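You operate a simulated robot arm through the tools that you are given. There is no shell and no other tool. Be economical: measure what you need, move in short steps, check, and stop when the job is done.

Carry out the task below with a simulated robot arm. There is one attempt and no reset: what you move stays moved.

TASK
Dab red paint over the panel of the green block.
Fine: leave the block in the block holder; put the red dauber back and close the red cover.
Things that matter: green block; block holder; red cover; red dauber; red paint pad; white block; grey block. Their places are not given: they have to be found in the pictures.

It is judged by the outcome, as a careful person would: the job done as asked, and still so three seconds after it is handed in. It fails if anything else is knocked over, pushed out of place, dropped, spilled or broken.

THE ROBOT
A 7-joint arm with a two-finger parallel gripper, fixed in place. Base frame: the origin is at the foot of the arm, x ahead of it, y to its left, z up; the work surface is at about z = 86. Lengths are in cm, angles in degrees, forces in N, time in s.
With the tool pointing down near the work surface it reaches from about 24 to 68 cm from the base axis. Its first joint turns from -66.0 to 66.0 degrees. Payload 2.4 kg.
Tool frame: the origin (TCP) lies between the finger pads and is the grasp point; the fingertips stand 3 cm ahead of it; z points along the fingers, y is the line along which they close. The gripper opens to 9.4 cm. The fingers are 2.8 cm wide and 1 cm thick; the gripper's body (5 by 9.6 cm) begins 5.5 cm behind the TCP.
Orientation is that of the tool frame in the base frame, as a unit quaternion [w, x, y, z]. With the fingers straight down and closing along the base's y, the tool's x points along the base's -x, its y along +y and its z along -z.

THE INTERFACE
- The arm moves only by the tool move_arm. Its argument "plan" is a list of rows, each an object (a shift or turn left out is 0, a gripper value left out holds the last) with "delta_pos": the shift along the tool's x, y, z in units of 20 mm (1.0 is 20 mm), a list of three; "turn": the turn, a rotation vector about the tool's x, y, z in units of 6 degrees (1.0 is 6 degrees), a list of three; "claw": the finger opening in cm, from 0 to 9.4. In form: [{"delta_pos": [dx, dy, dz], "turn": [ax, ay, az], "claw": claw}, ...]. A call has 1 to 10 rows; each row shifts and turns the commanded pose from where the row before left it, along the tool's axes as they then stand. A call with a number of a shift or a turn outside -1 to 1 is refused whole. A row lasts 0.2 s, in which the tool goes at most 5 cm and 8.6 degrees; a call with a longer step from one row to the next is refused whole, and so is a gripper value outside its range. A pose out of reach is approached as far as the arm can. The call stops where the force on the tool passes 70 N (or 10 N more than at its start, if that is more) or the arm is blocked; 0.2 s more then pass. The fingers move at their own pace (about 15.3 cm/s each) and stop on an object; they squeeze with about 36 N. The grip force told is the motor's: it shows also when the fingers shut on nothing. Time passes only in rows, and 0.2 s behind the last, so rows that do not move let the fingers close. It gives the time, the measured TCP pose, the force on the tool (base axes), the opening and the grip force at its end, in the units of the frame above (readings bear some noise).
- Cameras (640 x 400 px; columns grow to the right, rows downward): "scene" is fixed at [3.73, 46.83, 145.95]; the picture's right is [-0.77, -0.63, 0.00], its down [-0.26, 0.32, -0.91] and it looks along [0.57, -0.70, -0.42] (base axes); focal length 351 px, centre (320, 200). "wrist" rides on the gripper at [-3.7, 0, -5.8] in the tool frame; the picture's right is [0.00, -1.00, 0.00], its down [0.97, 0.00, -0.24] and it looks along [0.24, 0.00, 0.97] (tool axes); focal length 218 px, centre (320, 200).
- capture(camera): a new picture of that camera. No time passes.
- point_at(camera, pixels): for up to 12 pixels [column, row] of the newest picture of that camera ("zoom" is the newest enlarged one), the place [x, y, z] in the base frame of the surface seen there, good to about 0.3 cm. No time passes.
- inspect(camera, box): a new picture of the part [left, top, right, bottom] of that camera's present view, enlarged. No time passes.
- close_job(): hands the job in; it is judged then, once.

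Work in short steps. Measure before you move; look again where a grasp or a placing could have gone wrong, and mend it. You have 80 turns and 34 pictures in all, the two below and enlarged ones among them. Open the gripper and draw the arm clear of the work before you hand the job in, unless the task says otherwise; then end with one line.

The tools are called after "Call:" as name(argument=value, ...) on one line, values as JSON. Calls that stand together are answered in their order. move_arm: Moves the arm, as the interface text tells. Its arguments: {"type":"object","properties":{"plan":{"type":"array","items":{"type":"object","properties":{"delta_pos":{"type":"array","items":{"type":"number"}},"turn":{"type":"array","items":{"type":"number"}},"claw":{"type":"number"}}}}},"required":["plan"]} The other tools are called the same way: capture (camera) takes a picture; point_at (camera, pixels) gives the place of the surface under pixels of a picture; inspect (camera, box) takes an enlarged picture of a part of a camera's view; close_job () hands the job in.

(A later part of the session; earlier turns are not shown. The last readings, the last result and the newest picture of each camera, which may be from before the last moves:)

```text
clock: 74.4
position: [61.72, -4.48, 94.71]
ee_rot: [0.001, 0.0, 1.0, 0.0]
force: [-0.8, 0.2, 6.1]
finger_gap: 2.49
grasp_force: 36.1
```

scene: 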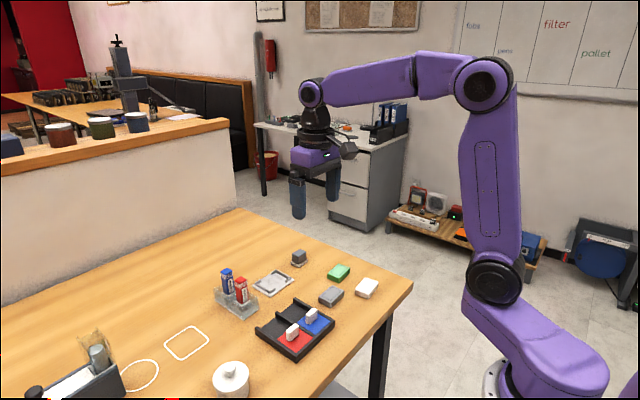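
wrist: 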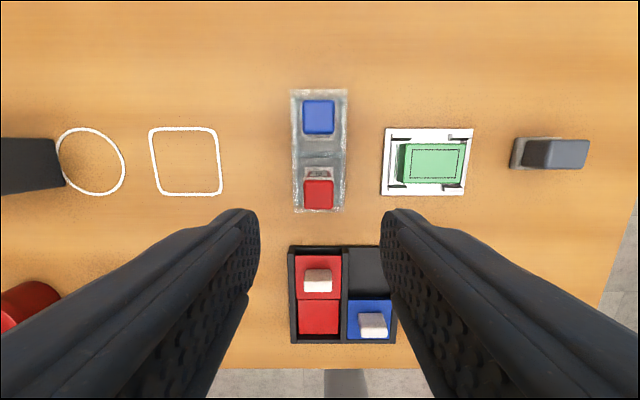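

Call:
move_arm(plan=[{"delta_pos": [0, 0, 0.05]}, {}, {}, {}])

Call:
move_arm(plan=[{"delta_pos": [0, 0, -0.6]}, {"delta_pos": [0, 0, -1]}, {"delta_pos": [0, 0, -0.4]}, {}])

Call:
inspect(camera="scene", box=[235, 225, 325, 305])

```text
clock: 75.4
position: [61.73, -4.53, 94.68]
ee_rot: [0.002, -0.001, 1.0, 0.0]
force: [-0.7, -0.2, 18.5]
finger_gap: 2.47
grasp_force: 36.5
```

```text
clock: 76.4
position: [61.69, -4.65, 98.66]
ee_rot: [0.0, 0.001, 1.0, 0.0]
force: [0.8, 0.0, -0.7]
finger_gap: 2.51
grasp_force: 36.5
```

```text
5.00 times, centred on (280, 265) of scene
```

zoom: 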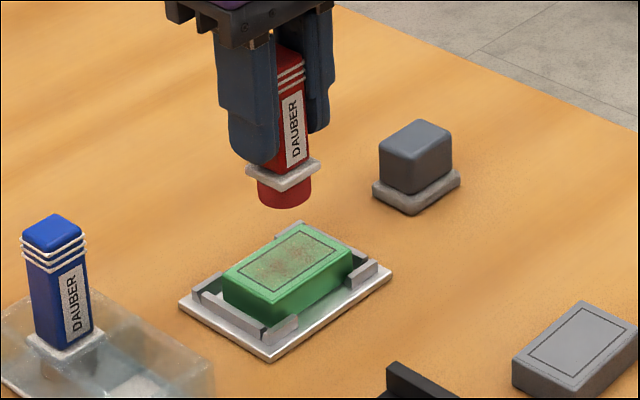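

The panel took a reddish tint: centred dabs count and build up. I dab again twice at the centre.

Call:
move_arm(plan=[{"delta_pos": [0, 0, 0.9]}, {"delta_pos": [0, 0, 0.8]}, {"delta_pos": [0, 0, 0.25]}, {"delta_pos": [0, 0, 0.05]}, {"delta_pos": [0, 0, 0.03]}, {}, {}])

Call:
move_arm(plan=[{"delta_pos": [0, 0, -0.8]}, {}, {"delta_pos": [0, 0, 0.5]}, {"delta_pos": [0, 0, 0.25]}, {"delta_pos": [0, 0, 0.06]}, {}, {}])

Call:
move_arm(plan=[{"delta_pos": [0, 0, -0.6]}, {"delta_pos": [0, 0, -1]}, {"delta_pos": [0, 0, -0.4]}, {}])

Call:
inspect(camera="scene", box=[235, 225, 325, 305])

```text
clock: 78.0
position: [61.67, -4.53, 94.58]
ee_rot: [0.001, 0.0, 1.0, 0.001]
force: [-3.1, 2.4, 19.1]
finger_gap: 2.48
grasp_force: 36.1
```

```text
clock: 79.6
position: [61.64, -4.46, 94.68]
ee_rot: [0.001, 0.0, 1.0, -0.001]
force: [-3.0, 0.6, 17.2]
finger_gap: 2.5
grasp_force: 35.7
```

```text
clock: 80.6
position: [61.73, -4.66, 98.55]
ee_rot: [0.0, 0.0, 1.0, 0.0]
force: [-0.2, -0.6, -0.6]
finger_gap: 2.5
grasp_force: 36.2
```

```text
5.00 times, centred on (280, 265) of scene
```

zoom: 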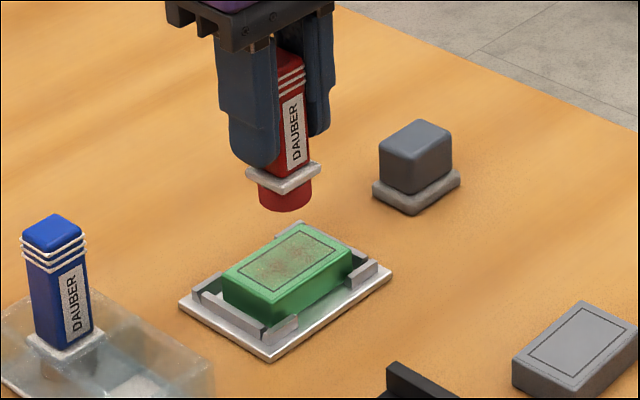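

No change from repeats at the same spot, so coverage by location seems to matter. I dab the −y half (y≈-5.7), then look.

Call:
move_arm(plan=[{"delta_pos": [0, -0.55, 0]}, {"delta_pos": [0, 0, 0.9]}, {"delta_pos": [0, 0, 0.8]}, {"delta_pos": [0, 0, 0.25]}, {"delta_pos": [0, 0, 0.06]}, {}, {}])

Call:
move_arm(plan=[{"delta_pos": [0, 0, 0.04]}, {}, {}])

Call:
move_arm(plan=[{"delta_pos": [0, 0, -0.6]}, {"delta_pos": [0, 0, -1]}, {"delta_pos": [0, 0, -0.4]}, {}])

Call:
inspect(camera="scene", box=[235, 225, 325, 305])

```text
clock: 82.2
position: [61.78, -5.58, 94.65]
ee_rot: [0.001, 0.0, 1.0, 0.0]
force: [-2.2, 1.7, 19.6]
finger_gap: 2.51
grasp_force: 35.9
```

```text
clock: 83.0
position: [61.79, -5.74, 94.61]
ee_rot: [0.003, 0.0, 1.0, 0.001]
force: [-1.4, 1.4, 28.6]
finger_gap: 2.49
grasp_force: 35.6
```

```text
clock: 84.0
position: [61.83, -5.54, 98.48]
ee_rot: [-0.001, 0.0, 1.0, 0.0]
force: [-1.0, 0.2, 0.2]
finger_gap: 2.5
grasp_force: 35.8
```

```text
5.00 times, centred on (280, 265) of scene
```

zoom: 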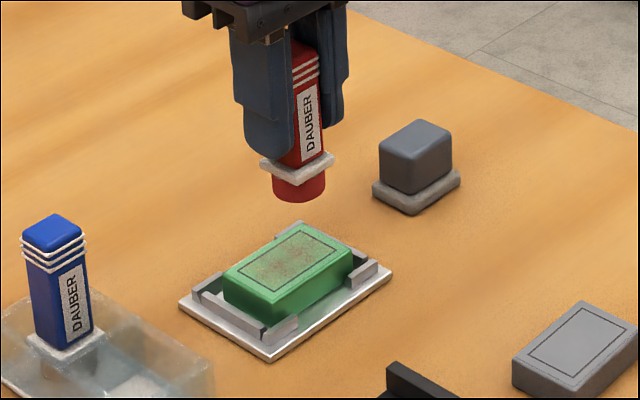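

No change, so the likely need is re-inking between dabs. I go back to the pad.

Call:
move_arm(plan=[{"delta_pos": [0, 0, -0.9]}, {"delta_pos": [0, 0, -0.85]}])

Call:
move_arm(plan=[{"delta_pos": [0.9, 0.63, 0]}, {"delta_pos": [0.94, 0.65, 0]}, {"delta_pos": [0.94, 0.65, 0]}, {"delta_pos": [0.94, 0.65, 0]}, {"delta_pos": [0.94, 0.65, 0]}, {"delta_pos": [0.94, 0.65, 0]}, {"delta_pos": [0.94, 0.65, 0]}, {"delta_pos": [0.94, 0.65, 0]}, {"delta_pos": [0.94, 0.65, 0]}, {"delta_pos": [0.93, 0.64, 0]}])

Call:
move_arm(plan=[{"delta_pos": [0, 0, 0.9]}, {"delta_pos": [0, 0, 0.9]}, {"delta_pos": [0, 0, 0.9]}, {"delta_pos": [0, 0, 0.9]}, {"delta_pos": [0, 0, 0.3]}, {}])

Call:
move_arm(plan=[{"delta_pos": [0, 0, 0.05]}, {"delta_pos": [0, 0, 0.05]}, {"delta_pos": [0, 0, 0.05]}, {}])

```text
clock: 84.6
position: [61.65, -5.51, 101.95]
ee_rot: [0.0, 0.0, 1.0, 0.0]
force: [-0.8, 0.3, -0.6]
finger_gap: 2.52
grasp_force: 35.7
```

```text
clock: 86.8
position: [43.01, 7.25, 101.95]
ee_rot: [0.0, 0.0, 1.0, 0.0]
force: [-0.1, 0.0, -1.1]
finger_gap: 2.51
grasp_force: 36.1
```

```text
clock: 88.2
position: [42.95, 7.2, 94.17]
ee_rot: [0.0, -0.001, 1.0, 0.0]
force: [0.1, 0.4, -0.5]
finger_gap: 2.54
grasp_force: 35.9
```

```text
clock: 89.2
position: [43.06, 7.21, 93.94]
ee_rot: [-0.001, 0.0, 1.0, 0.0]
force: [0.4, 0.8, 0.4]
finger_gap: 2.5
grasp_force: 36.6
```

Call:
move_arm(plan=[{"delta_pos": [0, 0, 0.05]}, {"delta_pos": [0, 0, 0.03]}, {}, {}])

Call:
move_arm(plan=[{"delta_pos": [0, 0, 0.04]}, {}, {}, {}])

```text
clock: 90.2
position: [43.03, 7.31, 93.57]
ee_rot: [0.001, -0.001, 1.0, 0.001]
force: [-1.5, 2.7, 9.8]
finger_gap: 2.52
grasp_force: 36.2
```

```text
clock: 91.2
position: [42.98, 7.29, 93.72]
ee_rot: [0.001, 0.0, 1.0, 0.0]
force: [-0.5, 1.3, 23.0]
finger_gap: 2.48
grasp_force: 36.1
```

Inked at 23 N. Back to the panel centre.

Call:
move_arm(plan=[{"delta_pos": [0, 0, -0.4]}, {"delta_pos": [0, 0, -0.9]}, {"delta_pos": [0, 0, -0.9]}, {"delta_pos": [0, 0, -0.9]}, {"delta_pos": [0, 0, -0.9]}])

Call:
move_arm(plan=[{"delta_pos": [-0.9, -0.57, 0]}, {"delta_pos": [-0.94, -0.59, 0]}, {"delta_pos": [-0.94, -0.59, 0]}, {"delta_pos": [-0.94, -0.59, 0]}, {"delta_pos": [-0.94, -0.59, 0]}, {"delta_pos": [-0.94, -0.59, 0]}, {"delta_pos": [-0.94, -0.6, 0]}, {"delta_pos": [-0.94, -0.6, 0]}, {"delta_pos": [-0.94, -0.6, 0]}, {"delta_pos": [-0.9, -0.58, 0]}])

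Call:
move_arm(plan=[{"delta_pos": [0, 0, 0.9]}, {"delta_pos": [0, 0, 0.9]}, {"delta_pos": [0, 0, 0.9]}, {"delta_pos": [0, 0, 0.6]}, {"delta_pos": [0, 0, 0.1]}, {}])

```text
clock: 92.4
position: [42.87, 7.36, 101.72]
ee_rot: [0.0, 0.001, 1.0, 0.0]
force: [0.4, 0.7, -0.3]
finger_gap: 2.49
grasp_force: 35.8
```

```text
clock: 94.6
position: [61.81, -4.73, 101.44]
ee_rot: [-0.001, 0.0, 1.0, 0.0]
force: [-0.5, 0.8, -0.5]
finger_gap: 2.52
grasp_force: 35.5
```

```text
clock: 96.0
position: [61.69, -4.61, 94.76]
ee_rot: [0.0, 0.001, 1.0, 0.0]
force: [1.0, 0.5, -0.1]
finger_gap: 2.52
grasp_force: 35.5
```

Call:
move_arm(plan=[{"delta_pos": [0, 0, 0.05]}, {"delta_pos": [0, 0, 0.05]}, {}, {}])

Call:
move_arm(plan=[{"delta_pos": [0, 0, 0.04]}, {}, {}])

```text
clock: 97.0
position: [61.58, -4.49, 94.64]
ee_rot: [0.0, 0.001, 1.0, 0.001]
force: [0.0, 0.1, 7.5]
finger_gap: 2.49
grasp_force: 36.2
```

```text
clock: 97.8
position: [61.62, -4.5, 94.59]
ee_rot: [0.0, 0.0, 1.0, 0.0]
force: [1.7, -0.7, 14.3]
finger_gap: 2.51
grasp_force: 36.1
```

Call:
move_arm(plan=[{"delta_pos": [0, 0, 0.02]}, {}, {"delta_pos": [0, 0, -0.6]}, {"delta_pos": [0, 0, -1]}, {"delta_pos": [0, 0, -0.4]}, {}])

Call:
inspect(camera="scene", box=[235, 225, 325, 305])

```text
clock: 99.2
position: [61.62, -4.41, 98.42]
ee_rot: [0.0, 0.0, 1.0, 0.0]
force: [0.1, -0.9, -0.5]
finger_gap: 2.52
grasp_force: 36.1
```

```text
5.00 times, centred on (280, 265) of scene
```

zoom: 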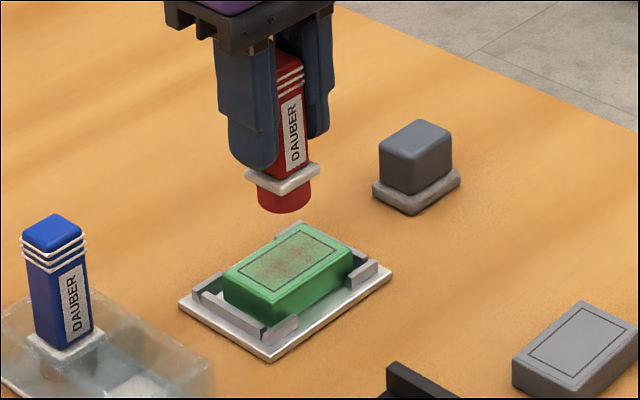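

No clear change at this scale; I take one tight zoom on the panel to see the paint pattern.

Call:
inspect(camera="scene", box=[276, 264, 310, 288])

```text
16.00 times, centred on (293, 276) of scene
```

zoom: 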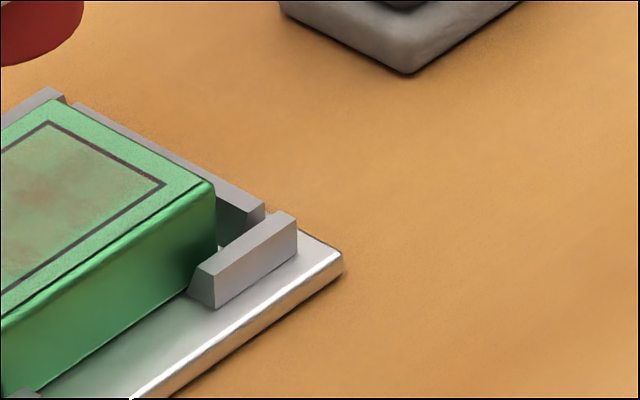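

The tint is panel-wide and faint, as a partial coat. I press firmly (≈30 N) at the centre now, then go re-ink firmly.

Call:
move_arm(plan=[{"delta_pos": [0, 0, 0.9]}, {"delta_pos": [0, 0, 0.8]}, {"delta_pos": [0, 0, 0.3]}, {"delta_pos": [0, 0, 0.05]}, {"delta_pos": [0, 0, 0.05]}, {}, {}, {}, {}])

Call:
move_arm(plan=[{"delta_pos": [0, 0, -0.6]}, {"delta_pos": [0, 0, -1]}, {"delta_pos": [0, 0, -1]}, {"delta_pos": [0, 0, -1]}, {}])

Call:
inspect(camera="scene", box=[250, 262, 298, 292])

```text
clock: 101.2
position: [61.72, -4.44, 94.49]
ee_rot: [0.005, 0.0, 1.0, 0.0]
force: [1.3, 0.1, 30.8]
finger_gap: 2.49
grasp_force: 35.9
```

```text
clock: 102.4
position: [61.57, -4.32, 101.55]
ee_rot: [0.0, 0.0, 1.0, 0.0]
force: [-0.8, 0.9, -0.9]
finger_gap: 2.49
grasp_force: 36.1
```

```text
13.33 times, centred on (274, 277) of scene
```

zoom: 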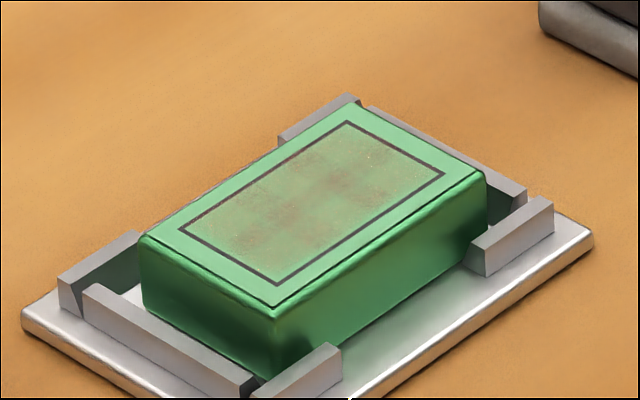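

Perhaps only the panel's centre strip is covered (round sponge), leaving the corners. I re-ink, then dab the four corner areas.

Call:
move_arm(plan=[{"delta_pos": [0.9, 0.57, 0]}, {"delta_pos": [0.94, 0.59, 0]}, {"delta_pos": [0.94, 0.59, 0]}, {"delta_pos": [0.94, 0.59, 0]}, {"delta_pos": [0.94, 0.59, 0]}, {"delta_pos": [0.94, 0.59, 0]}, {"delta_pos": [0.94, 0.6, 0]}, {"delta_pos": [0.94, 0.6, 0]}, {"delta_pos": [0.94, 0.6, 0]}, {"delta_pos": [0.9, 0.58, 0]}])

Call:
move_arm(plan=[{"delta_pos": [0, 0, 0.9]}, {"delta_pos": [0, 0, 0.9]}, {"delta_pos": [0, 0, 0.9]}, {"delta_pos": [0, 0, 0.9]}, {"delta_pos": [0, 0, 0.25]}, {"delta_pos": [0, 0, 0.05]}, {"delta_pos": [0, 0, 0.05]}, {}])

```text
clock: 104.6
position: [42.93, 7.35, 101.7]
ee_rot: [0.0, 0.0, 1.0, -0.001]
force: [-0.1, -0.3, -0.8]
finger_gap: 2.52
grasp_force: 35.8
```

```text
clock: 106.4
position: [42.93, 7.19, 93.66]
ee_rot: [0.0, 0.001, 1.0, 0.0]
force: [0.1, 0.4, -0.3]
finger_gap: 2.51
grasp_force: 36.3
```

Call:
move_arm(plan=[{"delta_pos": [0, 0, 0.05]}, {"delta_pos": [0, 0, 0.04]}, {}, {}])

Call:
move_arm(plan=[{"delta_pos": [0, 0, 0.04]}, {}, {}, {}])

```text
clock: 107.4
position: [42.92, 7.33, 93.46]
ee_rot: [0.001, 0.0, 1.0, 0.0]
force: [-1.4, -1.4, 17.9]
finger_gap: 2.51
grasp_force: 35.9
```

```text
clock: 108.4
position: [42.96, 7.39, 93.52]
ee_rot: [0.002, 0.001, 1.0, 0.0]
force: [-0.6, 0.7, 36.0]
finger_gap: 2.51
grasp_force: 35.6
```

Call:
move_arm(plan=[{"delta_pos": [0, 0, -0.4]}, {"delta_pos": [0, 0, -0.9]}, {"delta_pos": [0, 0, -0.9]}, {"delta_pos": [0, 0, -0.9]}, {"delta_pos": [0, 0, -0.9]}])

Call:
move_arm(plan=[{"delta_pos": [-0.92, -0.5, 0]}, {"delta_pos": [-0.97, -0.52, 0]}, {"delta_pos": [-0.97, -0.52, 0]}, {"delta_pos": [-0.97, -0.52, 0]}, {"delta_pos": [-0.97, -0.52, 0]}, {"delta_pos": [-0.97, -0.52, 0]}, {"delta_pos": [-0.97, -0.52, 0]}, {"delta_pos": [-0.97, -0.52, 0]}, {"delta_pos": [-0.97, -0.53, 0]}, {"delta_pos": [-0.94, -0.53, 0]}])

Call:
move_arm(plan=[{"delta_pos": [0, 0, 0.9]}, {"delta_pos": [0, 0, 0.9]}, {"delta_pos": [0, 0, 0.9]}, {"delta_pos": [0, 0, 0.6]}, {"delta_pos": [0, 0, 0.15]}, {}, {"delta_pos": [0, 0, 0.05]}, {}, {}])

```text
clock: 109.6
position: [43.04, 7.27, 101.49]
ee_rot: [0.0, 0.0, 1.0, 0.0]
force: [-0.1, 0.5, -0.5]
finger_gap: 2.52
grasp_force: 36.7
```

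```text
clock: 111.8
position: [62.13, -3.04, 101.33]
ee_rot: [0.0, -0.001, 1.0, 0.0]
force: [0.6, 0.7, -1.5]
finger_gap: 2.51
grasp_force: 35.6
```

```text
clock: 113.8
position: [62.27, -3.15, 94.41]
ee_rot: [0.002, 0.0, 1.0, 0.0]
force: [-2.8, 1.2, 20.4]
finger_gap: 2.54
grasp_force: 35.7
```

Corner A done at 20 N. Now corners B, C, D.

Call:
move_arm(plan=[{"delta_pos": [0, 0, -0.5]}, {"delta_pos": [0.6, 0, 0]}, {"delta_pos": [0, 0, 0.4]}, {"delta_pos": [0, 0, 0.1]}, {}, {}])

Call:
move_arm(plan=[{"delta_pos": [0, 0, -0.5]}, {"delta_pos": [0, -0.75, 0]}, {"delta_pos": [0, -0.75, 0]}, {"delta_pos": [0, 0, 0.4]}, {"delta_pos": [0, 0, 0.1]}, {}, {}])

Call:
move_arm(plan=[{"delta_pos": [0, 0, -0.5]}, {"delta_pos": [-0.6, 0, 0]}, {"delta_pos": [0, 0, 0.4]}, {"delta_pos": [0, 0, 0.1]}, {}, {}])

Call:
move_arm(plan=[{"delta_pos": [0, 0, -0.6]}, {"delta_pos": [0, 0, -1]}, {"delta_pos": [0, 0, -1]}, {"delta_pos": [0, 0, -1]}, {}])

Call:
inspect(camera="scene", box=[243, 257, 305, 297])

```text
clock: 115.2
position: [61.07, -3.23, 94.36]
ee_rot: [0.002, 0.0, 1.0, 0.0]
force: [-6.2, -1.4, 26.1]
finger_gap: 2.49
grasp_force: 36.1
```

```text
clock: 116.8
position: [61.04, -6.01, 94.45]
ee_rot: [0.002, 0.0, 1.0, 0.0]
force: [-4.0, -1.2, 16.9]
finger_gap: 2.52
grasp_force: 35.7
```

```text
clock: 118.2
position: [62.26, -6.09, 94.42]
ee_rot: [0.0, 0.0, 1.0, 0.0]
force: [-1.8, 0.3, 11.0]
finger_gap: 2.49
grasp_force: 36.1
```

```text
clock: 119.4
position: [62.23, -6.27, 101.63]
ee_rot: [-0.001, 0.0, 1.0, 0.001]
force: [-0.3, 0.2, -0.2]
finger_gap: 2.52
grasp_force: 35.4
```

```text
10.00 times, centred on (274, 277) of scene
```

zoom: 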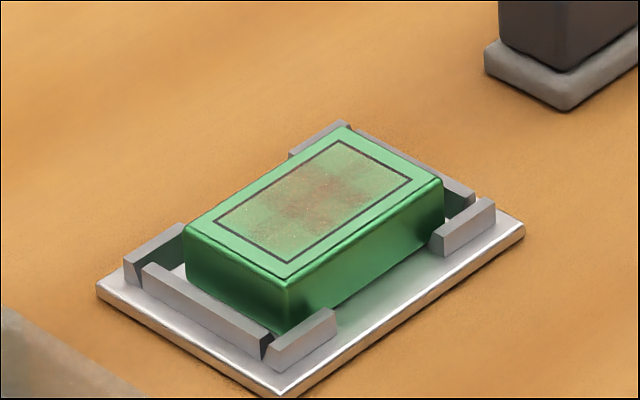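

Little change. I measure the panel's present place, then will give each corner and the centre its own freshly inked dab.

Call:
point_at(camera="zoom", pixels=[[217, 222], [337, 142], [409, 180], [288, 261], [313, 201], [187, 232], [345, 127], [440, 182], [287, 283], [300, 200], [325, 200]])

```text
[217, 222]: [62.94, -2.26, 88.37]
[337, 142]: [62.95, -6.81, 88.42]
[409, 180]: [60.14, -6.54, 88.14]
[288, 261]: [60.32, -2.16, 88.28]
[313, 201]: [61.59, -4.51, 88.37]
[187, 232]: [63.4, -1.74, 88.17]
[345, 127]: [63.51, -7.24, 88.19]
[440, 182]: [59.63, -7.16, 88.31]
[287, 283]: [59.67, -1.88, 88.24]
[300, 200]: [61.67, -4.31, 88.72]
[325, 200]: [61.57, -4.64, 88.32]
```

Panel centre (61.6,-4.45). Cycle 1: re-ink, then firm dab at corner D (62.2,-6.1).

Call:
move_arm(plan=[{"delta_pos": [0.962, 0.67, 0]}, {"delta_pos": [0.962, 0.67, 0]}, {"delta_pos": [0.962, 0.67, 0]}, {"delta_pos": [0.962, 0.67, 0]}, {"delta_pos": [0.962, 0.67, 0]}, {"delta_pos": [0.962, 0.67, 0]}, {"delta_pos": [0.962, 0.67, 0]}, {"delta_pos": [0.962, 0.67, 0]}, {"delta_pos": [0.962, 0.67, 0]}, {"delta_pos": [0.962, 0.67, 0]}])

Call:
move_arm(plan=[{}, {"delta_pos": [0, 0, 1]}, {"delta_pos": [0, 0, 1]}, {"delta_pos": [0, 0, 1]}, {"delta_pos": [0, 0, 0.9]}, {"delta_pos": [0, 0, 0.15]}, {"delta_pos": [0, 0, 0.05]}, {}, {}, {}])

Call:
move_arm(plan=[{"delta_pos": [0, 0, -0.4]}, {"delta_pos": [0, 0, -0.9]}, {"delta_pos": [0, 0, -0.9]}, {"delta_pos": [0, 0, -0.9]}, {"delta_pos": [0, 0, -0.9]}])

Call:
move_arm(plan=[{"delta_pos": [-0.962, -0.67, 0]}, {"delta_pos": [-0.962, -0.67, 0]}, {"delta_pos": [-0.962, -0.67, 0]}, {"delta_pos": [-0.962, -0.67, 0]}, {"delta_pos": [-0.962, -0.67, 0]}, {"delta_pos": [-0.962, -0.67, 0]}, {"delta_pos": [-0.962, -0.67, 0]}, {"delta_pos": [-0.962, -0.67, 0]}, {"delta_pos": [-0.962, -0.67, 0]}, {"delta_pos": [-0.962, -0.67, 0]}])

Call:
move_arm(plan=[{}, {"delta_pos": [0, 0, 1]}, {"delta_pos": [0, 0, 1]}, {"delta_pos": [0, 0, 0.9]}, {"delta_pos": [0, 0, 0.4]}, {"delta_pos": [0, 0, 0.15]}, {"delta_pos": [0, 0, 0.08]}, {}, {}, {}])

```text
clock: 121.6
position: [43.0, 7.42, 101.37]
ee_rot: [0.0, 0.0, 1.0, 0.0]
force: [0.1, 0.7, -1.3]
finger_gap: 2.49
grasp_force: 36.4
```

```text
clock: 123.8
position: [43.06, 7.34, 93.37]
ee_rot: [0.003, 0.0, 1.0, 0.0]
force: [0.6, 2.4, 32.0]
finger_gap: 2.52
grasp_force: 35.9
```

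```text
clock: 125.0
position: [43.14, 7.31, 101.32]
ee_rot: [-0.001, 0.0, 1.0, 0.0]
force: [0.8, 0.2, -0.5]
finger_gap: 2.5
grasp_force: 36.3
```

```text
clock: 127.2
position: [62.28, -6.1, 101.3]
ee_rot: [0.0, 0.0, 1.0, 0.0]
force: [-0.1, 0.1, -0.8]
finger_gap: 2.53
grasp_force: 36.0
```

```text
clock: 129.4
position: [62.3, -6.13, 94.27]
ee_rot: [0.001, 0.0, 1.0, 0.0]
force: [-1.6, 0.3, 10.8]
finger_gap: 2.5
grasp_force: 35.9
```

D pressed 11 N; I press a bit more, then cycle 2 for corner C (61.0,-6.1).

Call:
move_arm(plan=[{"delta_pos": [0, 0, 0.05]}, {}, {}, {"delta_pos": [0, 0, -0.58]}, {"delta_pos": [0, 0, -1]}, {"delta_pos": [0, 0, -1]}, {"delta_pos": [0, 0, -1]}])

Call:
move_arm(plan=[{"delta_pos": [0.962, 0.67, 0]}, {"delta_pos": [0.962, 0.67, 0]}, {"delta_pos": [0.962, 0.67, 0]}, {"delta_pos": [0.962, 0.67, 0]}, {"delta_pos": [0.962, 0.67, 0]}, {"delta_pos": [0.962, 0.67, 0]}, {"delta_pos": [0.962, 0.67, 0]}, {"delta_pos": [0.962, 0.67, 0]}, {"delta_pos": [0.962, 0.67, 0]}, {"delta_pos": [0.962, 0.67, 0]}])

Call:
move_arm(plan=[{}, {"delta_pos": [0, 0, 1]}, {"delta_pos": [0, 0, 1]}, {"delta_pos": [0, 0, 1]}, {"delta_pos": [0, 0, 0.8]}, {"delta_pos": [0, 0, 0.15]}, {"delta_pos": [0, 0, 0.07]}, {}, {}, {}])

Call:
move_arm(plan=[{"delta_pos": [0, 0, -0.4]}, {"delta_pos": [0, 0, -0.9]}, {"delta_pos": [0, 0, -0.9]}, {"delta_pos": [0, 0, -0.9]}, {"delta_pos": [0, 0, -0.9]}])

Call:
move_arm(plan=[{"delta_pos": [-0.902, -0.67, 0]}, {"delta_pos": [-0.902, -0.67, 0]}, {"delta_pos": [-0.902, -0.67, 0]}, {"delta_pos": [-0.902, -0.67, 0]}, {"delta_pos": [-0.902, -0.67, 0]}, {"delta_pos": [-0.902, -0.67, 0]}, {"delta_pos": [-0.902, -0.67, 0]}, {"delta_pos": [-0.902, -0.67, 0]}, {"delta_pos": [-0.902, -0.67, 0]}, {"delta_pos": [-0.902, -0.67, 0]}])

Call:
move_arm(plan=[{}, {"delta_pos": [0, 0, 1]}, {"delta_pos": [0, 0, 1]}, {"delta_pos": [0, 0, 0.9]}, {"delta_pos": [0, 0, 0.4]}, {"delta_pos": [0, 0, 0.15]}, {"delta_pos": [0, 0, 0.1]}, {}, {}, {}])

```text
clock: 131.0
position: [62.28, -6.08, 101.49]
ee_rot: [0.0, 0.0, 1.0, 0.0]
force: [-0.4, -0.1, 0.3]
finger_gap: 2.49
grasp_force: 36.5
```

```text
clock: 133.2
position: [42.93, 7.1, 101.44]
ee_rot: [0.0, 0.0, 1.0, 0.0]
force: [-0.4, 0.4, -0.2]
finger_gap: 2.52
grasp_force: 35.9
```

```text
clock: 135.4
position: [43.01, 7.35, 93.32]
ee_rot: [0.0, -0.001, 1.0, 0.0]
force: [-4.1, 0.8, 25.5]
finger_gap: 2.5
grasp_force: 35.8
```

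```text
clock: 136.6
position: [43.17, 7.28, 101.31]
ee_rot: [0.0, 0.0, 1.0, 0.0]
force: [0.4, -0.5, -0.6]
finger_gap: 2.51
grasp_force: 35.7
```

```text
clock: 138.8
position: [61.04, -6.06, 101.16]
ee_rot: [0.0, 0.0, 1.0, 0.0]
force: [-0.7, -0.2, -0.5]
finger_gap: 2.51
grasp_force: 36.4
```

```text
clock: 141.0
position: [61.18, -6.16, 94.25]
ee_rot: [0.002, 0.0, 1.0, 0.0]
force: [0.3, 1.1, 17.9]
finger_gap: 2.47
grasp_force: 36.5
```

C done at 18 N. Cycle 3: re-ink, corner B (61.0,-3.0).

Call:
move_arm(plan=[{"delta_pos": [0, 0, -0.55]}, {"delta_pos": [0, 0, -1]}, {"delta_pos": [0, 0, -1]}, {"delta_pos": [0, 0, -1]}])

Call:
move_arm(plan=[{"delta_pos": [0.902, 0.67, 0]}, {"delta_pos": [0.902, 0.67, 0]}, {"delta_pos": [0.902, 0.67, 0]}, {"delta_pos": [0.902, 0.67, 0]}, {"delta_pos": [0.902, 0.67, 0]}, {"delta_pos": [0.902, 0.67, 0]}, {"delta_pos": [0.902, 0.67, 0]}, {"delta_pos": [0.902, 0.67, 0]}, {"delta_pos": [0.902, 0.67, 0]}, {"delta_pos": [0.902, 0.67, 0]}])

Call:
move_arm(plan=[{}, {"delta_pos": [0, 0, 1]}, {"delta_pos": [0, 0, 1]}, {"delta_pos": [0, 0, 1]}, {"delta_pos": [0, 0, 0.8]}, {"delta_pos": [0, 0, 0.15]}, {"delta_pos": [0, 0, 0.07]}, {}, {}, {}])

Call:
move_arm(plan=[{"delta_pos": [0, 0, -0.4]}, {"delta_pos": [0, 0, -0.9]}, {"delta_pos": [0, 0, -0.9]}, {"delta_pos": [0, 0, -0.9]}, {"delta_pos": [0, 0, -0.9]}])

Call:
move_arm(plan=[{"delta_pos": [-0.902, -0.517, 0]}, {"delta_pos": [-0.902, -0.517, 0]}, {"delta_pos": [-0.902, -0.517, 0]}, {"delta_pos": [-0.902, -0.517, 0]}, {"delta_pos": [-0.902, -0.517, 0]}, {"delta_pos": [-0.902, -0.517, 0]}, {"delta_pos": [-0.902, -0.517, 0]}, {"delta_pos": [-0.902, -0.517, 0]}, {"delta_pos": [-0.902, -0.517, 0]}, {"delta_pos": [-0.902, -0.517, 0]}])

Call:
move_arm(plan=[{}, {"delta_pos": [0, 0, 1]}, {"delta_pos": [0, 0, 1]}, {"delta_pos": [0, 0, 0.9]}, {"delta_pos": [0, 0, 0.4]}, {"delta_pos": [0, 0, 0.15]}, {"delta_pos": [0, 0, 0.1]}, {}, {}, {}])

```text
clock: 142.0
position: [61.07, -6.19, 101.31]
ee_rot: [0.0, 0.0, 1.0, 0.001]
force: [0.0, 0.2, -0.3]
finger_gap: 2.49
grasp_force: 35.7
```

```text
clock: 144.2
position: [42.92, 7.32, 101.27]
ee_rot: [0.0, 0.0, 1.0, 0.001]
force: [-0.4, 0.4, -0.3]
finger_gap: 2.47
grasp_force: 36.0
```

```text
clock: 146.4
position: [43.01, 7.35, 93.28]
ee_rot: [0.001, 0.0, 1.0, 0.001]
force: [-2.3, -1.3, 29.2]
finger_gap: 2.49
grasp_force: 36.1
```

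```text
clock: 147.6
position: [42.98, 7.22, 101.08]
ee_rot: [0.0, 0.0, 1.0, 0.0]
force: [0.6, 0.6, -0.1]
finger_gap: 2.48
grasp_force: 35.8
```

```text
clock: 149.8
position: [60.99, -2.98, 101.32]
ee_rot: [0.0, 0.0, 1.0, 0.0]
force: [-0.2, 0.1, -0.6]
finger_gap: 2.47
grasp_force: 36.1
```

```text
clock: 152.0
position: [60.98, -3.06, 94.22]
ee_rot: [0.002, -0.001, 1.0, 0.001]
force: [-2.1, -0.2, 25.2]
finger_gap: 2.5
grasp_force: 36.4
```

B done (25 N). Cycle 4: re-ink, corner A (62.2,-3.0).

Call:
move_arm(plan=[{"delta_pos": [0, 0, -0.55]}, {"delta_pos": [0, 0, -1]}, {"delta_pos": [0, 0, -1]}, {"delta_pos": [0, 0, -1]}])

Call:
move_arm(plan=[{"delta_pos": [0.902, 0.517, 0]}, {"delta_pos": [0.902, 0.517, 0]}, {"delta_pos": [0.902, 0.517, 0]}, {"delta_pos": [0.902, 0.517, 0]}, {"delta_pos": [0.902, 0.517, 0]}, {"delta_pos": [0.902, 0.517, 0]}, {"delta_pos": [0.902, 0.517, 0]}, {"delta_pos": [0.902, 0.517, 0]}, {"delta_pos": [0.902, 0.517, 0]}, {"delta_pos": [0.902, 0.517, 0]}])

Call:
move_arm(plan=[{}, {"delta_pos": [0, 0, 1]}, {"delta_pos": [0, 0, 1]}, {"delta_pos": [0, 0, 1]}, {"delta_pos": [0, 0, 0.8]}, {"delta_pos": [0, 0, 0.15]}, {"delta_pos": [0, 0, 0.07]}, {}, {}, {}])

Call:
move_arm(plan=[{"delta_pos": [0, 0, -0.4]}, {"delta_pos": [0, 0, -0.9]}, {"delta_pos": [0, 0, -0.9]}, {"delta_pos": [0, 0, -0.9]}, {"delta_pos": [0, 0, -0.9]}])

Call:
move_arm(plan=[{"delta_pos": [-0.962, -0.517, 0]}, {"delta_pos": [-0.962, -0.517, 0]}, {"delta_pos": [-0.962, -0.517, 0]}, {"delta_pos": [-0.962, -0.517, 0]}, {"delta_pos": [-0.962, -0.517, 0]}, {"delta_pos": [-0.962, -0.517, 0]}, {"delta_pos": [-0.962, -0.517, 0]}, {"delta_pos": [-0.962, -0.517, 0]}, {"delta_pos": [-0.962, -0.517, 0]}, {"delta_pos": [-0.962, -0.517, 0]}])

Call:
move_arm(plan=[{}, {"delta_pos": [0, 0, 1]}, {"delta_pos": [0, 0, 1]}, {"delta_pos": [0, 0, 0.9]}, {"delta_pos": [0, 0, 0.4]}, {"delta_pos": [0, 0, 0.15]}, {"delta_pos": [0, 0, 0.1]}, {}, {}, {}])

```text
clock: 153.0
position: [60.94, -2.88, 101.26]
ee_rot: [-0.002, 0.001, 1.0, 0.0]
force: [0.1, 0.3, 0.1]
finger_gap: 2.49
grasp_force: 35.9
```

```text
clock: 155.2
position: [43.01, 7.4, 101.27]
ee_rot: [0.0, 0.0, 1.0, 0.0]
force: [-1.0, 0.5, -0.8]
finger_gap: 2.5
grasp_force: 36.1
```

```text
clock: 157.4
position: [43.06, 7.42, 93.24]
ee_rot: [0.001, 0.0, 1.0, 0.0]
force: [-2.4, 0.2, 21.7]
finger_gap: 2.48
grasp_force: 35.7
```

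```text
clock: 158.6
position: [42.98, 7.3, 101.26]
ee_rot: [0.0, 0.0, 1.0, 0.0]
force: [0.0, -0.1, -0.7]
finger_gap: 2.48
grasp_force: 35.9
```

```text
clock: 160.8
position: [62.22, -3.13, 101.24]
ee_rot: [0.0, 0.0, 1.0, 0.0]
force: [-0.8, 0.1, -1.0]
finger_gap: 2.5
grasp_force: 36.1
```

```text
clock: 163.0
position: [62.32, -3.02, 94.28]
ee_rot: [0.002, 0.0, 1.0, 0.0]
force: [0.3, 1.2, 13.9]
finger_gap: 2.5
grasp_force: 36.1
```

A done (14 N). Lift and look.

Call:
move_arm(plan=[{"delta_pos": [0, 0, -0.55]}, {"delta_pos": [0, 0, -1]}, {"delta_pos": [0, 0, -1]}, {"delta_pos": [0, 0, -1]}])

Call:
inspect(camera="scene", box=[243, 257, 305, 297])

```text
clock: 164.0
position: [62.31, -3.06, 101.14]
ee_rot: [0.0, 0.0, 1.0, 0.0]
force: [0.1, 0.0, -1.2]
finger_gap: 2.49
grasp_force: 36.0
```

```text
10.00 times, centred on (274, 277) of scene
```

zoom: 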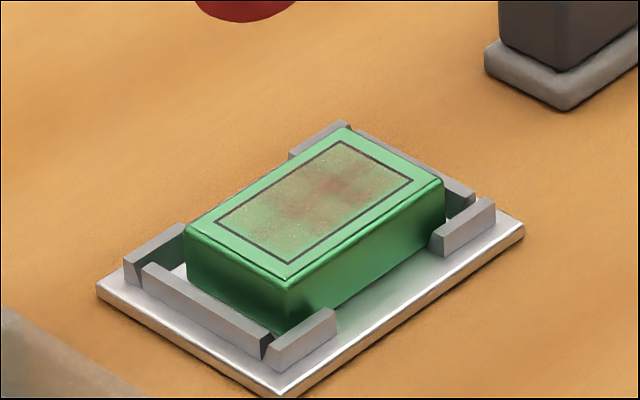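

The tint is a bit stronger, so coverage builds gradually. I re-ink and this time press and work the sponge over the whole panel in short strokes.

Call:
move_arm(plan=[{"delta_pos": [0.962, 0.517, 0]}, {"delta_pos": [0.962, 0.517, 0]}, {"delta_pos": [0.962, 0.517, 0]}, {"delta_pos": [0.962, 0.517, 0]}, {"delta_pos": [0.962, 0.517, 0]}, {"delta_pos": [0.962, 0.517, 0]}, {"delta_pos": [0.962, 0.517, 0]}, {"delta_pos": [0.962, 0.517, 0]}, {"delta_pos": [0.962, 0.517, 0]}, {"delta_pos": [0.962, 0.517, 0]}])

Call:
move_arm(plan=[{}, {"delta_pos": [0, 0, 1]}, {"delta_pos": [0, 0, 1]}, {"delta_pos": [0, 0, 1]}, {"delta_pos": [0, 0, 0.8]}, {"delta_pos": [0, 0, 0.15]}, {"delta_pos": [0, 0, 0.07]}, {}, {}, {}])

Call:
move_arm(plan=[{}, {}, {"delta_pos": [0, 0, -0.4]}, {"delta_pos": [0, 0, -0.9]}, {"delta_pos": [0, 0, -0.9]}, {"delta_pos": [0, 0, -0.9]}, {"delta_pos": [0, 0, -0.9]}])

Call:
move_arm(plan=[{"delta_pos": [-0.93, -0.588, 0]}, {"delta_pos": [-0.93, -0.588, 0]}, {"delta_pos": [-0.93, -0.588, 0]}, {"delta_pos": [-0.93, -0.588, 0]}, {"delta_pos": [-0.93, -0.588, 0]}, {"delta_pos": [-0.93, -0.588, 0]}, {"delta_pos": [-0.93, -0.588, 0]}, {"delta_pos": [-0.93, -0.588, 0]}, {"delta_pos": [-0.93, -0.588, 0]}, {"delta_pos": [-0.93, -0.588, 0]}])

Call:
move_arm(plan=[{}, {"delta_pos": [0, 0, 1]}, {"delta_pos": [0, 0, 1]}, {"delta_pos": [0, 0, 0.9]}, {"delta_pos": [0, 0, 0.4]}, {"delta_pos": [0, 0, 0.15]}, {"delta_pos": [0, 0, 0.1]}, {}, {}, {}])

Call:
move_arm(plan=[{"delta_pos": [0, 0.22, 0]}, {"delta_pos": [0, 0.22, 0]}, {"delta_pos": [0, 0.22, 0]}, {"delta_pos": [0.25, 0, 0]}, {"delta_pos": [0, -0.22, 0]}, {"delta_pos": [0, -0.22, 0]}, {"delta_pos": [0, -0.22, 0]}])

```text
clock: 166.2
position: [42.84, 7.1, 101.15]
ee_rot: [0.0, 0.001, 1.0, 0.0]
force: [0.1, 0.8, 0.2]
finger_gap: 2.47
grasp_force: 35.9
```

```text
clock: 168.4
position: [43.01, 7.23, 93.26]
ee_rot: [0.002, 0.0, 1.0, 0.0]
force: [0.0, -2.3, 28.4]
finger_gap: 2.49
grasp_force: 35.8
```

```text
clock: 170.0
position: [42.95, 7.22, 101.09]
ee_rot: [0.0, 0.0, 1.0, 0.0]
force: [0.5, 0.3, 0.3]
finger_gap: 2.5
grasp_force: 36.2
```

```text
clock: 172.2
position: [61.7, -4.67, 101.13]
ee_rot: [0.0, 0.0, 1.0, 0.0]
force: [-0.2, -1.2, 0.3]
finger_gap: 2.49
grasp_force: 36.1
```

```text
clock: 174.4
position: [61.69, -4.51, 94.19]
ee_rot: [0.002, 0.0, 1.0, 0.0]
force: [-0.7, -2.0, 21.7]
finger_gap: 2.47
grasp_force: 36.1
```

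```text
clock: 176.0
position: [60.99, -4.39, 94.05]
ee_rot: [0.001, 0.0, 1.0, -0.001]
force: [-0.2, 6.0, 22.3]
finger_gap: 2.5
grasp_force: 35.8
```

Stroking works at ~22 N without trouble. I complete the pattern.

Call:
move_arm(plan=[{"delta_pos": [0, -0.22, 0]}, {"delta_pos": [0, -0.22, 0]}, {"delta_pos": [0, -0.22, 0]}, {"delta_pos": [-0.25, 0, 0]}, {"delta_pos": [-0.25, 0, 0]}, {"delta_pos": [0, 0.22, 0]}, {"delta_pos": [0, 0.22, 0]}, {"delta_pos": [0, 0.22, 0]}])

Call:
move_arm(plan=[{"delta_pos": [0, 0.22, 0]}, {"delta_pos": [0, 0.22, 0]}, {"delta_pos": [0, 0.22, 0]}, {"delta_pos": [0.25, 0, 0]}, {"delta_pos": [0, -0.22, 0]}, {"delta_pos": [0, -0.22, 0]}, {"delta_pos": [0, -0.22, 0]}, {"delta_pos": [0, -0.22, 0]}, {"delta_pos": [0, -0.22, 0]}, {"delta_pos": [0, -0.22, 0]}])

Call:
move_arm(plan=[{"delta_pos": [0, 0.22, 0]}, {"delta_pos": [0, 0.22, 0]}, {"delta_pos": [0, 0.22, 0]}, {}, {"delta_pos": [0, 0, -0.55]}, {"delta_pos": [0, 0, -1]}, {"delta_pos": [0, 0, -1]}, {"delta_pos": [0, 0, -1]}])

```text
clock: 177.8
position: [62.1, -4.48, 94.06]
ee_rot: [0.0, 0.001, 1.0, -0.001]
force: [0.5, -4.2, 8.6]
finger_gap: 2.49
grasp_force: 35.8
```

```text
clock: 180.0
position: [61.58, -5.83, 94.26]
ee_rot: [0.0, 0.001, 1.0, -0.001]
force: [-0.5, 5.6, 12.2]
finger_gap: 2.46
grasp_force: 36.1
```

```text
clock: 181.8
position: [61.35, -4.58, 101.09]
ee_rot: [0.0, 0.001, 1.0, 0.001]
force: [-1.0, 0.0, -0.1]
finger_gap: 2.51
grasp_force: 36.1
```

Another inked stroke pass before I spend the last picture.

Call:
move_arm(plan=[{"delta_pos": [0.93, 0.588, 0]}, {"delta_pos": [0.93, 0.588, 0]}, {"delta_pos": [0.93, 0.588, 0]}, {"delta_pos": [0.93, 0.588, 0]}, {"delta_pos": [0.93, 0.588, 0]}, {"delta_pos": [0.93, 0.588, 0]}, {"delta_pos": [0.93, 0.588, 0]}, {"delta_pos": [0.93, 0.588, 0]}, {"delta_pos": [0.93, 0.588, 0]}, {"delta_pos": [0.93, 0.588, 0]}])

Call:
move_arm(plan=[{}, {"delta_pos": [0, 0, 1]}, {"delta_pos": [0, 0, 1]}, {"delta_pos": [0, 0, 1]}, {"delta_pos": [0, 0, 0.8]}, {"delta_pos": [0, 0, 0.15]}, {"delta_pos": [0, 0, 0.07]}, {}, {}, {}])

Call:
move_arm(plan=[{}, {}, {"delta_pos": [0, 0, -0.4]}, {"delta_pos": [0, 0, -0.9]}, {"delta_pos": [0, 0, -0.9]}, {"delta_pos": [0, 0, -0.9]}, {"delta_pos": [0, 0, -0.9]}])

Call:
move_arm(plan=[{"delta_pos": [-0.93, -0.588, 0]}, {"delta_pos": [-0.93, -0.588, 0]}, {"delta_pos": [-0.93, -0.588, 0]}, {"delta_pos": [-0.93, -0.588, 0]}, {"delta_pos": [-0.93, -0.588, 0]}, {"delta_pos": [-0.93, -0.588, 0]}, {"delta_pos": [-0.93, -0.588, 0]}, {"delta_pos": [-0.93, -0.588, 0]}, {"delta_pos": [-0.93, -0.588, 0]}, {"delta_pos": [-0.93, -0.588, 0]}])

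Call:
move_arm(plan=[{}, {"delta_pos": [0, 0, 1]}, {"delta_pos": [0, 0, 1]}, {"delta_pos": [0, 0, 0.9]}, {"delta_pos": [0, 0, 0.4]}, {"delta_pos": [0, 0, 0.15]}, {"delta_pos": [0, 0, 0.1]}, {}, {}, {}])

Call:
move_arm(plan=[{"delta_pos": [0, 0.22, 0]}, {"delta_pos": [0, 0.22, 0]}, {"delta_pos": [0, 0.22, 0]}, {"delta_pos": [0.25, 0, 0]}, {"delta_pos": [0, -0.22, 0]}, {"delta_pos": [0, -0.22, 0]}, {"delta_pos": [0, -0.22, 0]}])

Call:
move_arm(plan=[{"delta_pos": [0, -0.22, 0]}, {"delta_pos": [0, -0.22, 0]}, {"delta_pos": [0, -0.22, 0]}, {"delta_pos": [-0.25, 0, 0]}, {"delta_pos": [-0.25, 0, 0.03]}, {"delta_pos": [0, 0.22, 0]}, {"delta_pos": [0, 0.22, 0]}, {"delta_pos": [0, 0.22, 0]}])

Call:
move_arm(plan=[{"delta_pos": [0, 0.22, 0]}, {"delta_pos": [0, 0.22, 0]}, {"delta_pos": [0, 0.22, 0]}, {"delta_pos": [0.25, 0, 0]}, {"delta_pos": [0, -0.22, 0]}, {"delta_pos": [0, -0.22, 0]}, {"delta_pos": [0, -0.22, 0]}, {"delta_pos": [0, -0.22, 0]}, {"delta_pos": [0, -0.22, 0]}, {"delta_pos": [0, -0.22, 0]}])

Call:
move_arm(plan=[{"delta_pos": [0, 0.22, 0]}, {"delta_pos": [0, 0.22, 0]}, {"delta_pos": [0, 0.22, 0]}, {}, {"delta_pos": [0, 0, -0.58]}, {"delta_pos": [0, 0, -1]}, {"delta_pos": [0, 0, -1]}, {"delta_pos": [0, 0, -1]}, {}])

Call:
inspect(camera="scene", box=[190, 235, 345, 370])

```text
clock: 184.0
position: [42.96, 7.29, 101.1]
ee_rot: [0.0, 0.0, 1.0, 0.0]
force: [-0.4, 0.6, -1.0]
finger_gap: 2.48
grasp_force: 35.4
```

```text
clock: 186.2
position: [43.05, 7.28, 93.16]
ee_rot: [0.0, 0.0, 1.0, 0.0]
force: [-0.1, -0.7, -0.4]
finger_gap: 2.49
grasp_force: 36.5
```

```text
clock: 187.8
position: [42.9, 7.21, 101.06]
ee_rot: [0.0, 0.0, 1.0, 0.0]
force: [0.7, 0.1, -0.9]
finger_gap: 2.5
grasp_force: 36.2
```

```text
clock: 190.0
position: [61.54, -4.53, 101.06]
ee_rot: [0.001, 0.0, 1.0, -0.001]
force: [0.0, -0.7, -0.5]
finger_gap: 2.47
grasp_force: 35.8
```

```text
clock: 192.2
position: [61.59, -4.44, 94.09]
ee_rot: [0.0, 0.0, 1.0, 0.0]
force: [0.6, 0.5, 3.7]
finger_gap: 2.48
grasp_force: 36.1
```

```text
clock: 193.8
position: [61.03, -4.57, 94.04]
ee_rot: [-0.001, 0.0, 1.0, 0.0]
force: [0.0, 5.1, 9.8]
finger_gap: 2.49
grasp_force: 36.8
```

```text
clock: 195.6
position: [62.19, -4.71, 93.99]
ee_rot: [0.001, 0.0, 1.0, -0.001]
force: [0.1, -6.1, 14.1]
finger_gap: 2.46
grasp_force: 36.0
```

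```text
clock: 197.8
position: [61.69, -5.76, 93.98]
ee_rot: [0.0, -0.001, 1.0, 0.0]
force: [-0.9, 7.9, 18.0]
finger_gap: 2.47
grasp_force: 36.5
```

```text
clock: 199.8
position: [61.7, -4.55, 101.22]
ee_rot: [0.001, 0.001, 1.0, 0.0]
force: [-0.3, -0.3, -0.4]
finger_gap: 2.44
grasp_force: 36.2
```

```text
2.96 times, centred on (268, 302) of scene
```

zoom: 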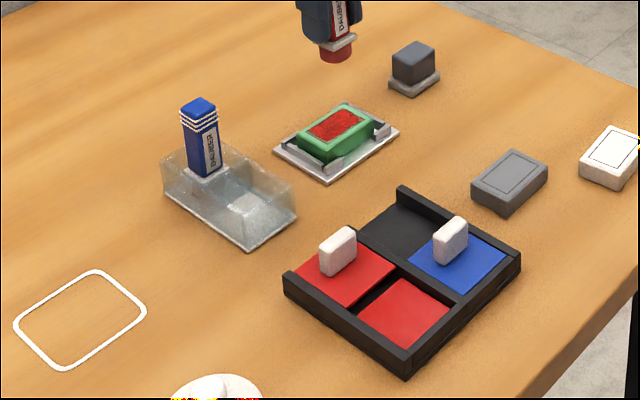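

The strokes worked: the panel is now solid red. That pad touch missed contact slightly, so I do one more properly inked pass (wider) for completeness.

Call:
move_arm(plan=[{"delta_pos": [0.93, 0.588, 0]}, {"delta_pos": [0.93, 0.588, 0]}, {"delta_pos": [0.93, 0.588, 0]}, {"delta_pos": [0.93, 0.588, 0]}, {"delta_pos": [0.93, 0.588, 0]}, {"delta_pos": [0.93, 0.588, 0]}, {"delta_pos": [0.93, 0.588, 0]}, {"delta_pos": [0.93, 0.588, 0]}, {"delta_pos": [0.93, 0.588, 0]}, {"delta_pos": [0.93, 0.588, 0]}])

Call:
move_arm(plan=[{}, {"delta_pos": [0, 0, 1]}, {"delta_pos": [0, 0, 1]}, {"delta_pos": [0, 0, 1]}, {"delta_pos": [0, 0, 0.8]}, {"delta_pos": [0, 0, 0.2]}, {"delta_pos": [0, 0, 0.08]}, {}, {}, {}])

Call:
move_arm(plan=[{}, {}, {"delta_pos": [0, 0, -0.46]}, {"delta_pos": [0, 0, -0.9]}, {"delta_pos": [0, 0, -0.9]}, {"delta_pos": [0, 0, -0.9]}, {"delta_pos": [0, 0, -0.9]}])

Call:
move_arm(plan=[{"delta_pos": [-0.93, -0.588, 0]}, {"delta_pos": [-0.93, -0.588, 0]}, {"delta_pos": [-0.93, -0.588, 0]}, {"delta_pos": [-0.93, -0.588, 0]}, {"delta_pos": [-0.93, -0.588, 0]}, {"delta_pos": [-0.93, -0.588, 0]}, {"delta_pos": [-0.93, -0.588, 0]}, {"delta_pos": [-0.93, -0.588, 0]}, {"delta_pos": [-0.93, -0.588, 0]}, {"delta_pos": [-0.93, -0.588, 0]}])

Call:
move_arm(plan=[{}, {"delta_pos": [0, 0, 1]}, {"delta_pos": [0, 0, 1]}, {"delta_pos": [0, 0, 0.9]}, {"delta_pos": [0, 0, 0.4]}, {"delta_pos": [0, 0, 0.15]}, {"delta_pos": [0, 0, 0.12]}, {}, {}, {}])

Call:
move_arm(plan=[{"delta_pos": [0, 0.24, 0]}, {"delta_pos": [0, 0.24, 0]}, {"delta_pos": [0, 0.24, 0]}, {"delta_pos": [0.29, 0, 0]}, {"delta_pos": [0, -0.24, 0]}, {"delta_pos": [0, -0.24, 0]}, {"delta_pos": [0, -0.24, 0]}])

Call:
move_arm(plan=[{"delta_pos": [0, -0.24, 0]}, {"delta_pos": [0, -0.24, 0]}, {"delta_pos": [0, -0.24, 0]}, {"delta_pos": [-0.29, 0, 0]}, {"delta_pos": [-0.29, 0, 0]}, {"delta_pos": [0, 0.24, 0]}, {"delta_pos": [0, 0.24, 0]}, {"delta_pos": [0, 0.24, 0]}])

Call:
move_arm(plan=[{"delta_pos": [0, 0.24, 0]}, {"delta_pos": [0, 0.24, 0]}, {"delta_pos": [0, 0.24, 0]}, {"delta_pos": [0.29, 0, 0]}, {"delta_pos": [0, -0.24, 0]}, {"delta_pos": [0, -0.24, 0]}, {"delta_pos": [0, -0.24, 0]}, {"delta_pos": [0, -0.24, 0]}, {"delta_pos": [0, -0.24, 0]}, {"delta_pos": [0, -0.24, 0]}])

Call:
move_arm(plan=[{"delta_pos": [0, 0.24, 0]}, {"delta_pos": [0, 0.24, 0]}, {"delta_pos": [0, 0.24, 0]}, {}, {"delta_pos": [0, 0, -0.57]}, {"delta_pos": [0, 0, -1]}, {"delta_pos": [0, 0, -1]}, {"delta_pos": [0, 0, -1]}, {}])

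```text
clock: 202.0
position: [43.06, 7.23, 101.1]
ee_rot: [0.0, 0.0, 1.0, 0.0]
force: [0.0, -0.2, -0.6]
finger_gap: 2.48
grasp_force: 36.4
```

```text
clock: 204.2
position: [43.07, 7.29, 93.02]
ee_rot: [0.002, 0.0, 1.0, 0.0]
force: [-1.3, 1.0, 19.0]
finger_gap: 2.49
grasp_force: 35.8
```

```text
clock: 205.8
position: [42.93, 7.39, 101.24]
ee_rot: [-0.001, 0.0, 1.0, 0.001]
force: [0.2, 0.3, -0.8]
finger_gap: 2.47
grasp_force: 36.5
```

```text
clock: 208.0
position: [61.55, -4.61, 101.13]
ee_rot: [0.0, 0.0, 1.0, 0.0]
force: [0.3, 0.3, 0.1]
finger_gap: 2.46
grasp_force: 35.8
```

```text
clock: 210.2
position: [61.68, -4.57, 93.9]
ee_rot: [0.001, -0.001, 1.0, 0.0]
force: [-1.4, -1.6, 8.2]
finger_gap: 2.48
grasp_force: 36.0
```

```text
clock: 211.8
position: [60.95, -4.42, 93.94]
ee_rot: [0.001, -0.001, 1.0, 0.0]
force: [-0.5, 4.2, 9.4]
finger_gap: 2.48
grasp_force: 36.3
```

```text
clock: 213.6
position: [62.16, -4.47, 93.92]
ee_rot: [0.0, 0.0, 1.0, 0.0]
force: [-0.2, -2.3, 4.1]
finger_gap: 2.49
grasp_force: 36.0
```

```text
clock: 215.8
position: [61.52, -5.9, 93.85]
ee_rot: [0.0, 0.0, 1.0, 0.0]
force: [-0.8, 0.7, 1.9]
finger_gap: 2.48
grasp_force: 36.0
```

```text
clock: 217.8
position: [61.66, -4.52, 101.17]
ee_rot: [0.0, 0.0, 1.0, 0.001]
force: [-0.3, 0.0, -0.4]
finger_gap: 2.49
grasp_force: 36.3
```

Painted. Now return the dauber: by summed moves I need tool x +0.66, y +5.77 to be back over its rack slot (60.3,7.05); then lower with checks.

Call:
move_arm(plan=[{"delta_pos": [0.0825, 0.721, 0]}, {"delta_pos": [0.0825, 0.721, 0]}, {"delta_pos": [0.0825, 0.721, 0]}, {"delta_pos": [0.0825, 0.721, 0]}, {"delta_pos": [0.0825, 0.721, 0]}, {"delta_pos": [0.0825, 0.721, 0]}, {"delta_pos": [0.0825, 0.721, 0]}, {"delta_pos": [0.0825, 0.723, 0]}, {}, {}])

Call:
move_arm(plan=[{"delta_pos": [0, 0, 0.6]}, {"delta_pos": [0, 0, 0.7]}, {"delta_pos": [0, 0, 0.6]}, {"delta_pos": [0, 0, 0.4]}, {}])

Call:
move_arm(plan=[{"delta_pos": [0, 0, 0.3]}, {"delta_pos": [0, 0, 0.3]}, {"delta_pos": [0, 0, 0.3]}, {"delta_pos": [0, 0, 0.3]}, {"delta_pos": [0, 0, 0.3]}, {"delta_pos": [0, 0, 0.3]}, {}])

```text
clock: 220.0
position: [60.2, 6.93, 101.02]
ee_rot: [0.0, 0.0, 1.0, 0.001]
force: [-0.3, 0.2, -0.1]
finger_gap: 2.46
grasp_force: 36.8
```

```text
clock: 221.2
position: [60.13, 7.02, 96.33]
ee_rot: [0.0, 0.001, 1.0, 0.0]
force: [0.8, -0.4, 0.0]
finger_gap: 2.49
grasp_force: 36.2
```

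```text
clock: 222.8
position: [60.32, 7.01, 93.05]
ee_rot: [0.0, 0.0, 1.0, 0.0]
force: [-0.3, 0.2, -0.7]
finger_gap: 2.46
grasp_force: 36.1
```

No contact yet at TCP 93.05 (sponge bottom ≈87.4). I lower in 1 mm steps to the expected 92.2.

Call:
move_arm(plan=[{"delta_pos": [0, 0, 0.1]}, {"delta_pos": [0, 0, 0.1]}, {"delta_pos": [0, 0, 0.1]}, {}])

Call:
move_arm(plan=[{"delta_pos": [0, 0, 0.05]}, {}])

Call:
move_arm(plan=[{"delta_pos": [0, 0, 0.05]}, {}])

```text
clock: 223.8
position: [60.26, 6.97, 92.44]
ee_rot: [0.002, 0.001, 1.0, 0.0]
force: [-15.4, -3.3, 40.1]
finger_gap: 2.48
grasp_force: 35.8
```

```text
clock: 224.4
position: [60.15, 6.96, 92.59]
ee_rot: [0.002, 0.0, 1.0, 0.0]
force: [-16.6, -2.7, 51.3]
finger_gap: 2.51
grasp_force: 36.3
```

```text
clock: 225.0
position: [60.36, 7.0, 92.59]
ee_rot: [0.004, 0.0, 1.0, -0.001]
force: [-17.0, -3.0, 60.0]
finger_gap: 2.5
grasp_force: 35.8
```

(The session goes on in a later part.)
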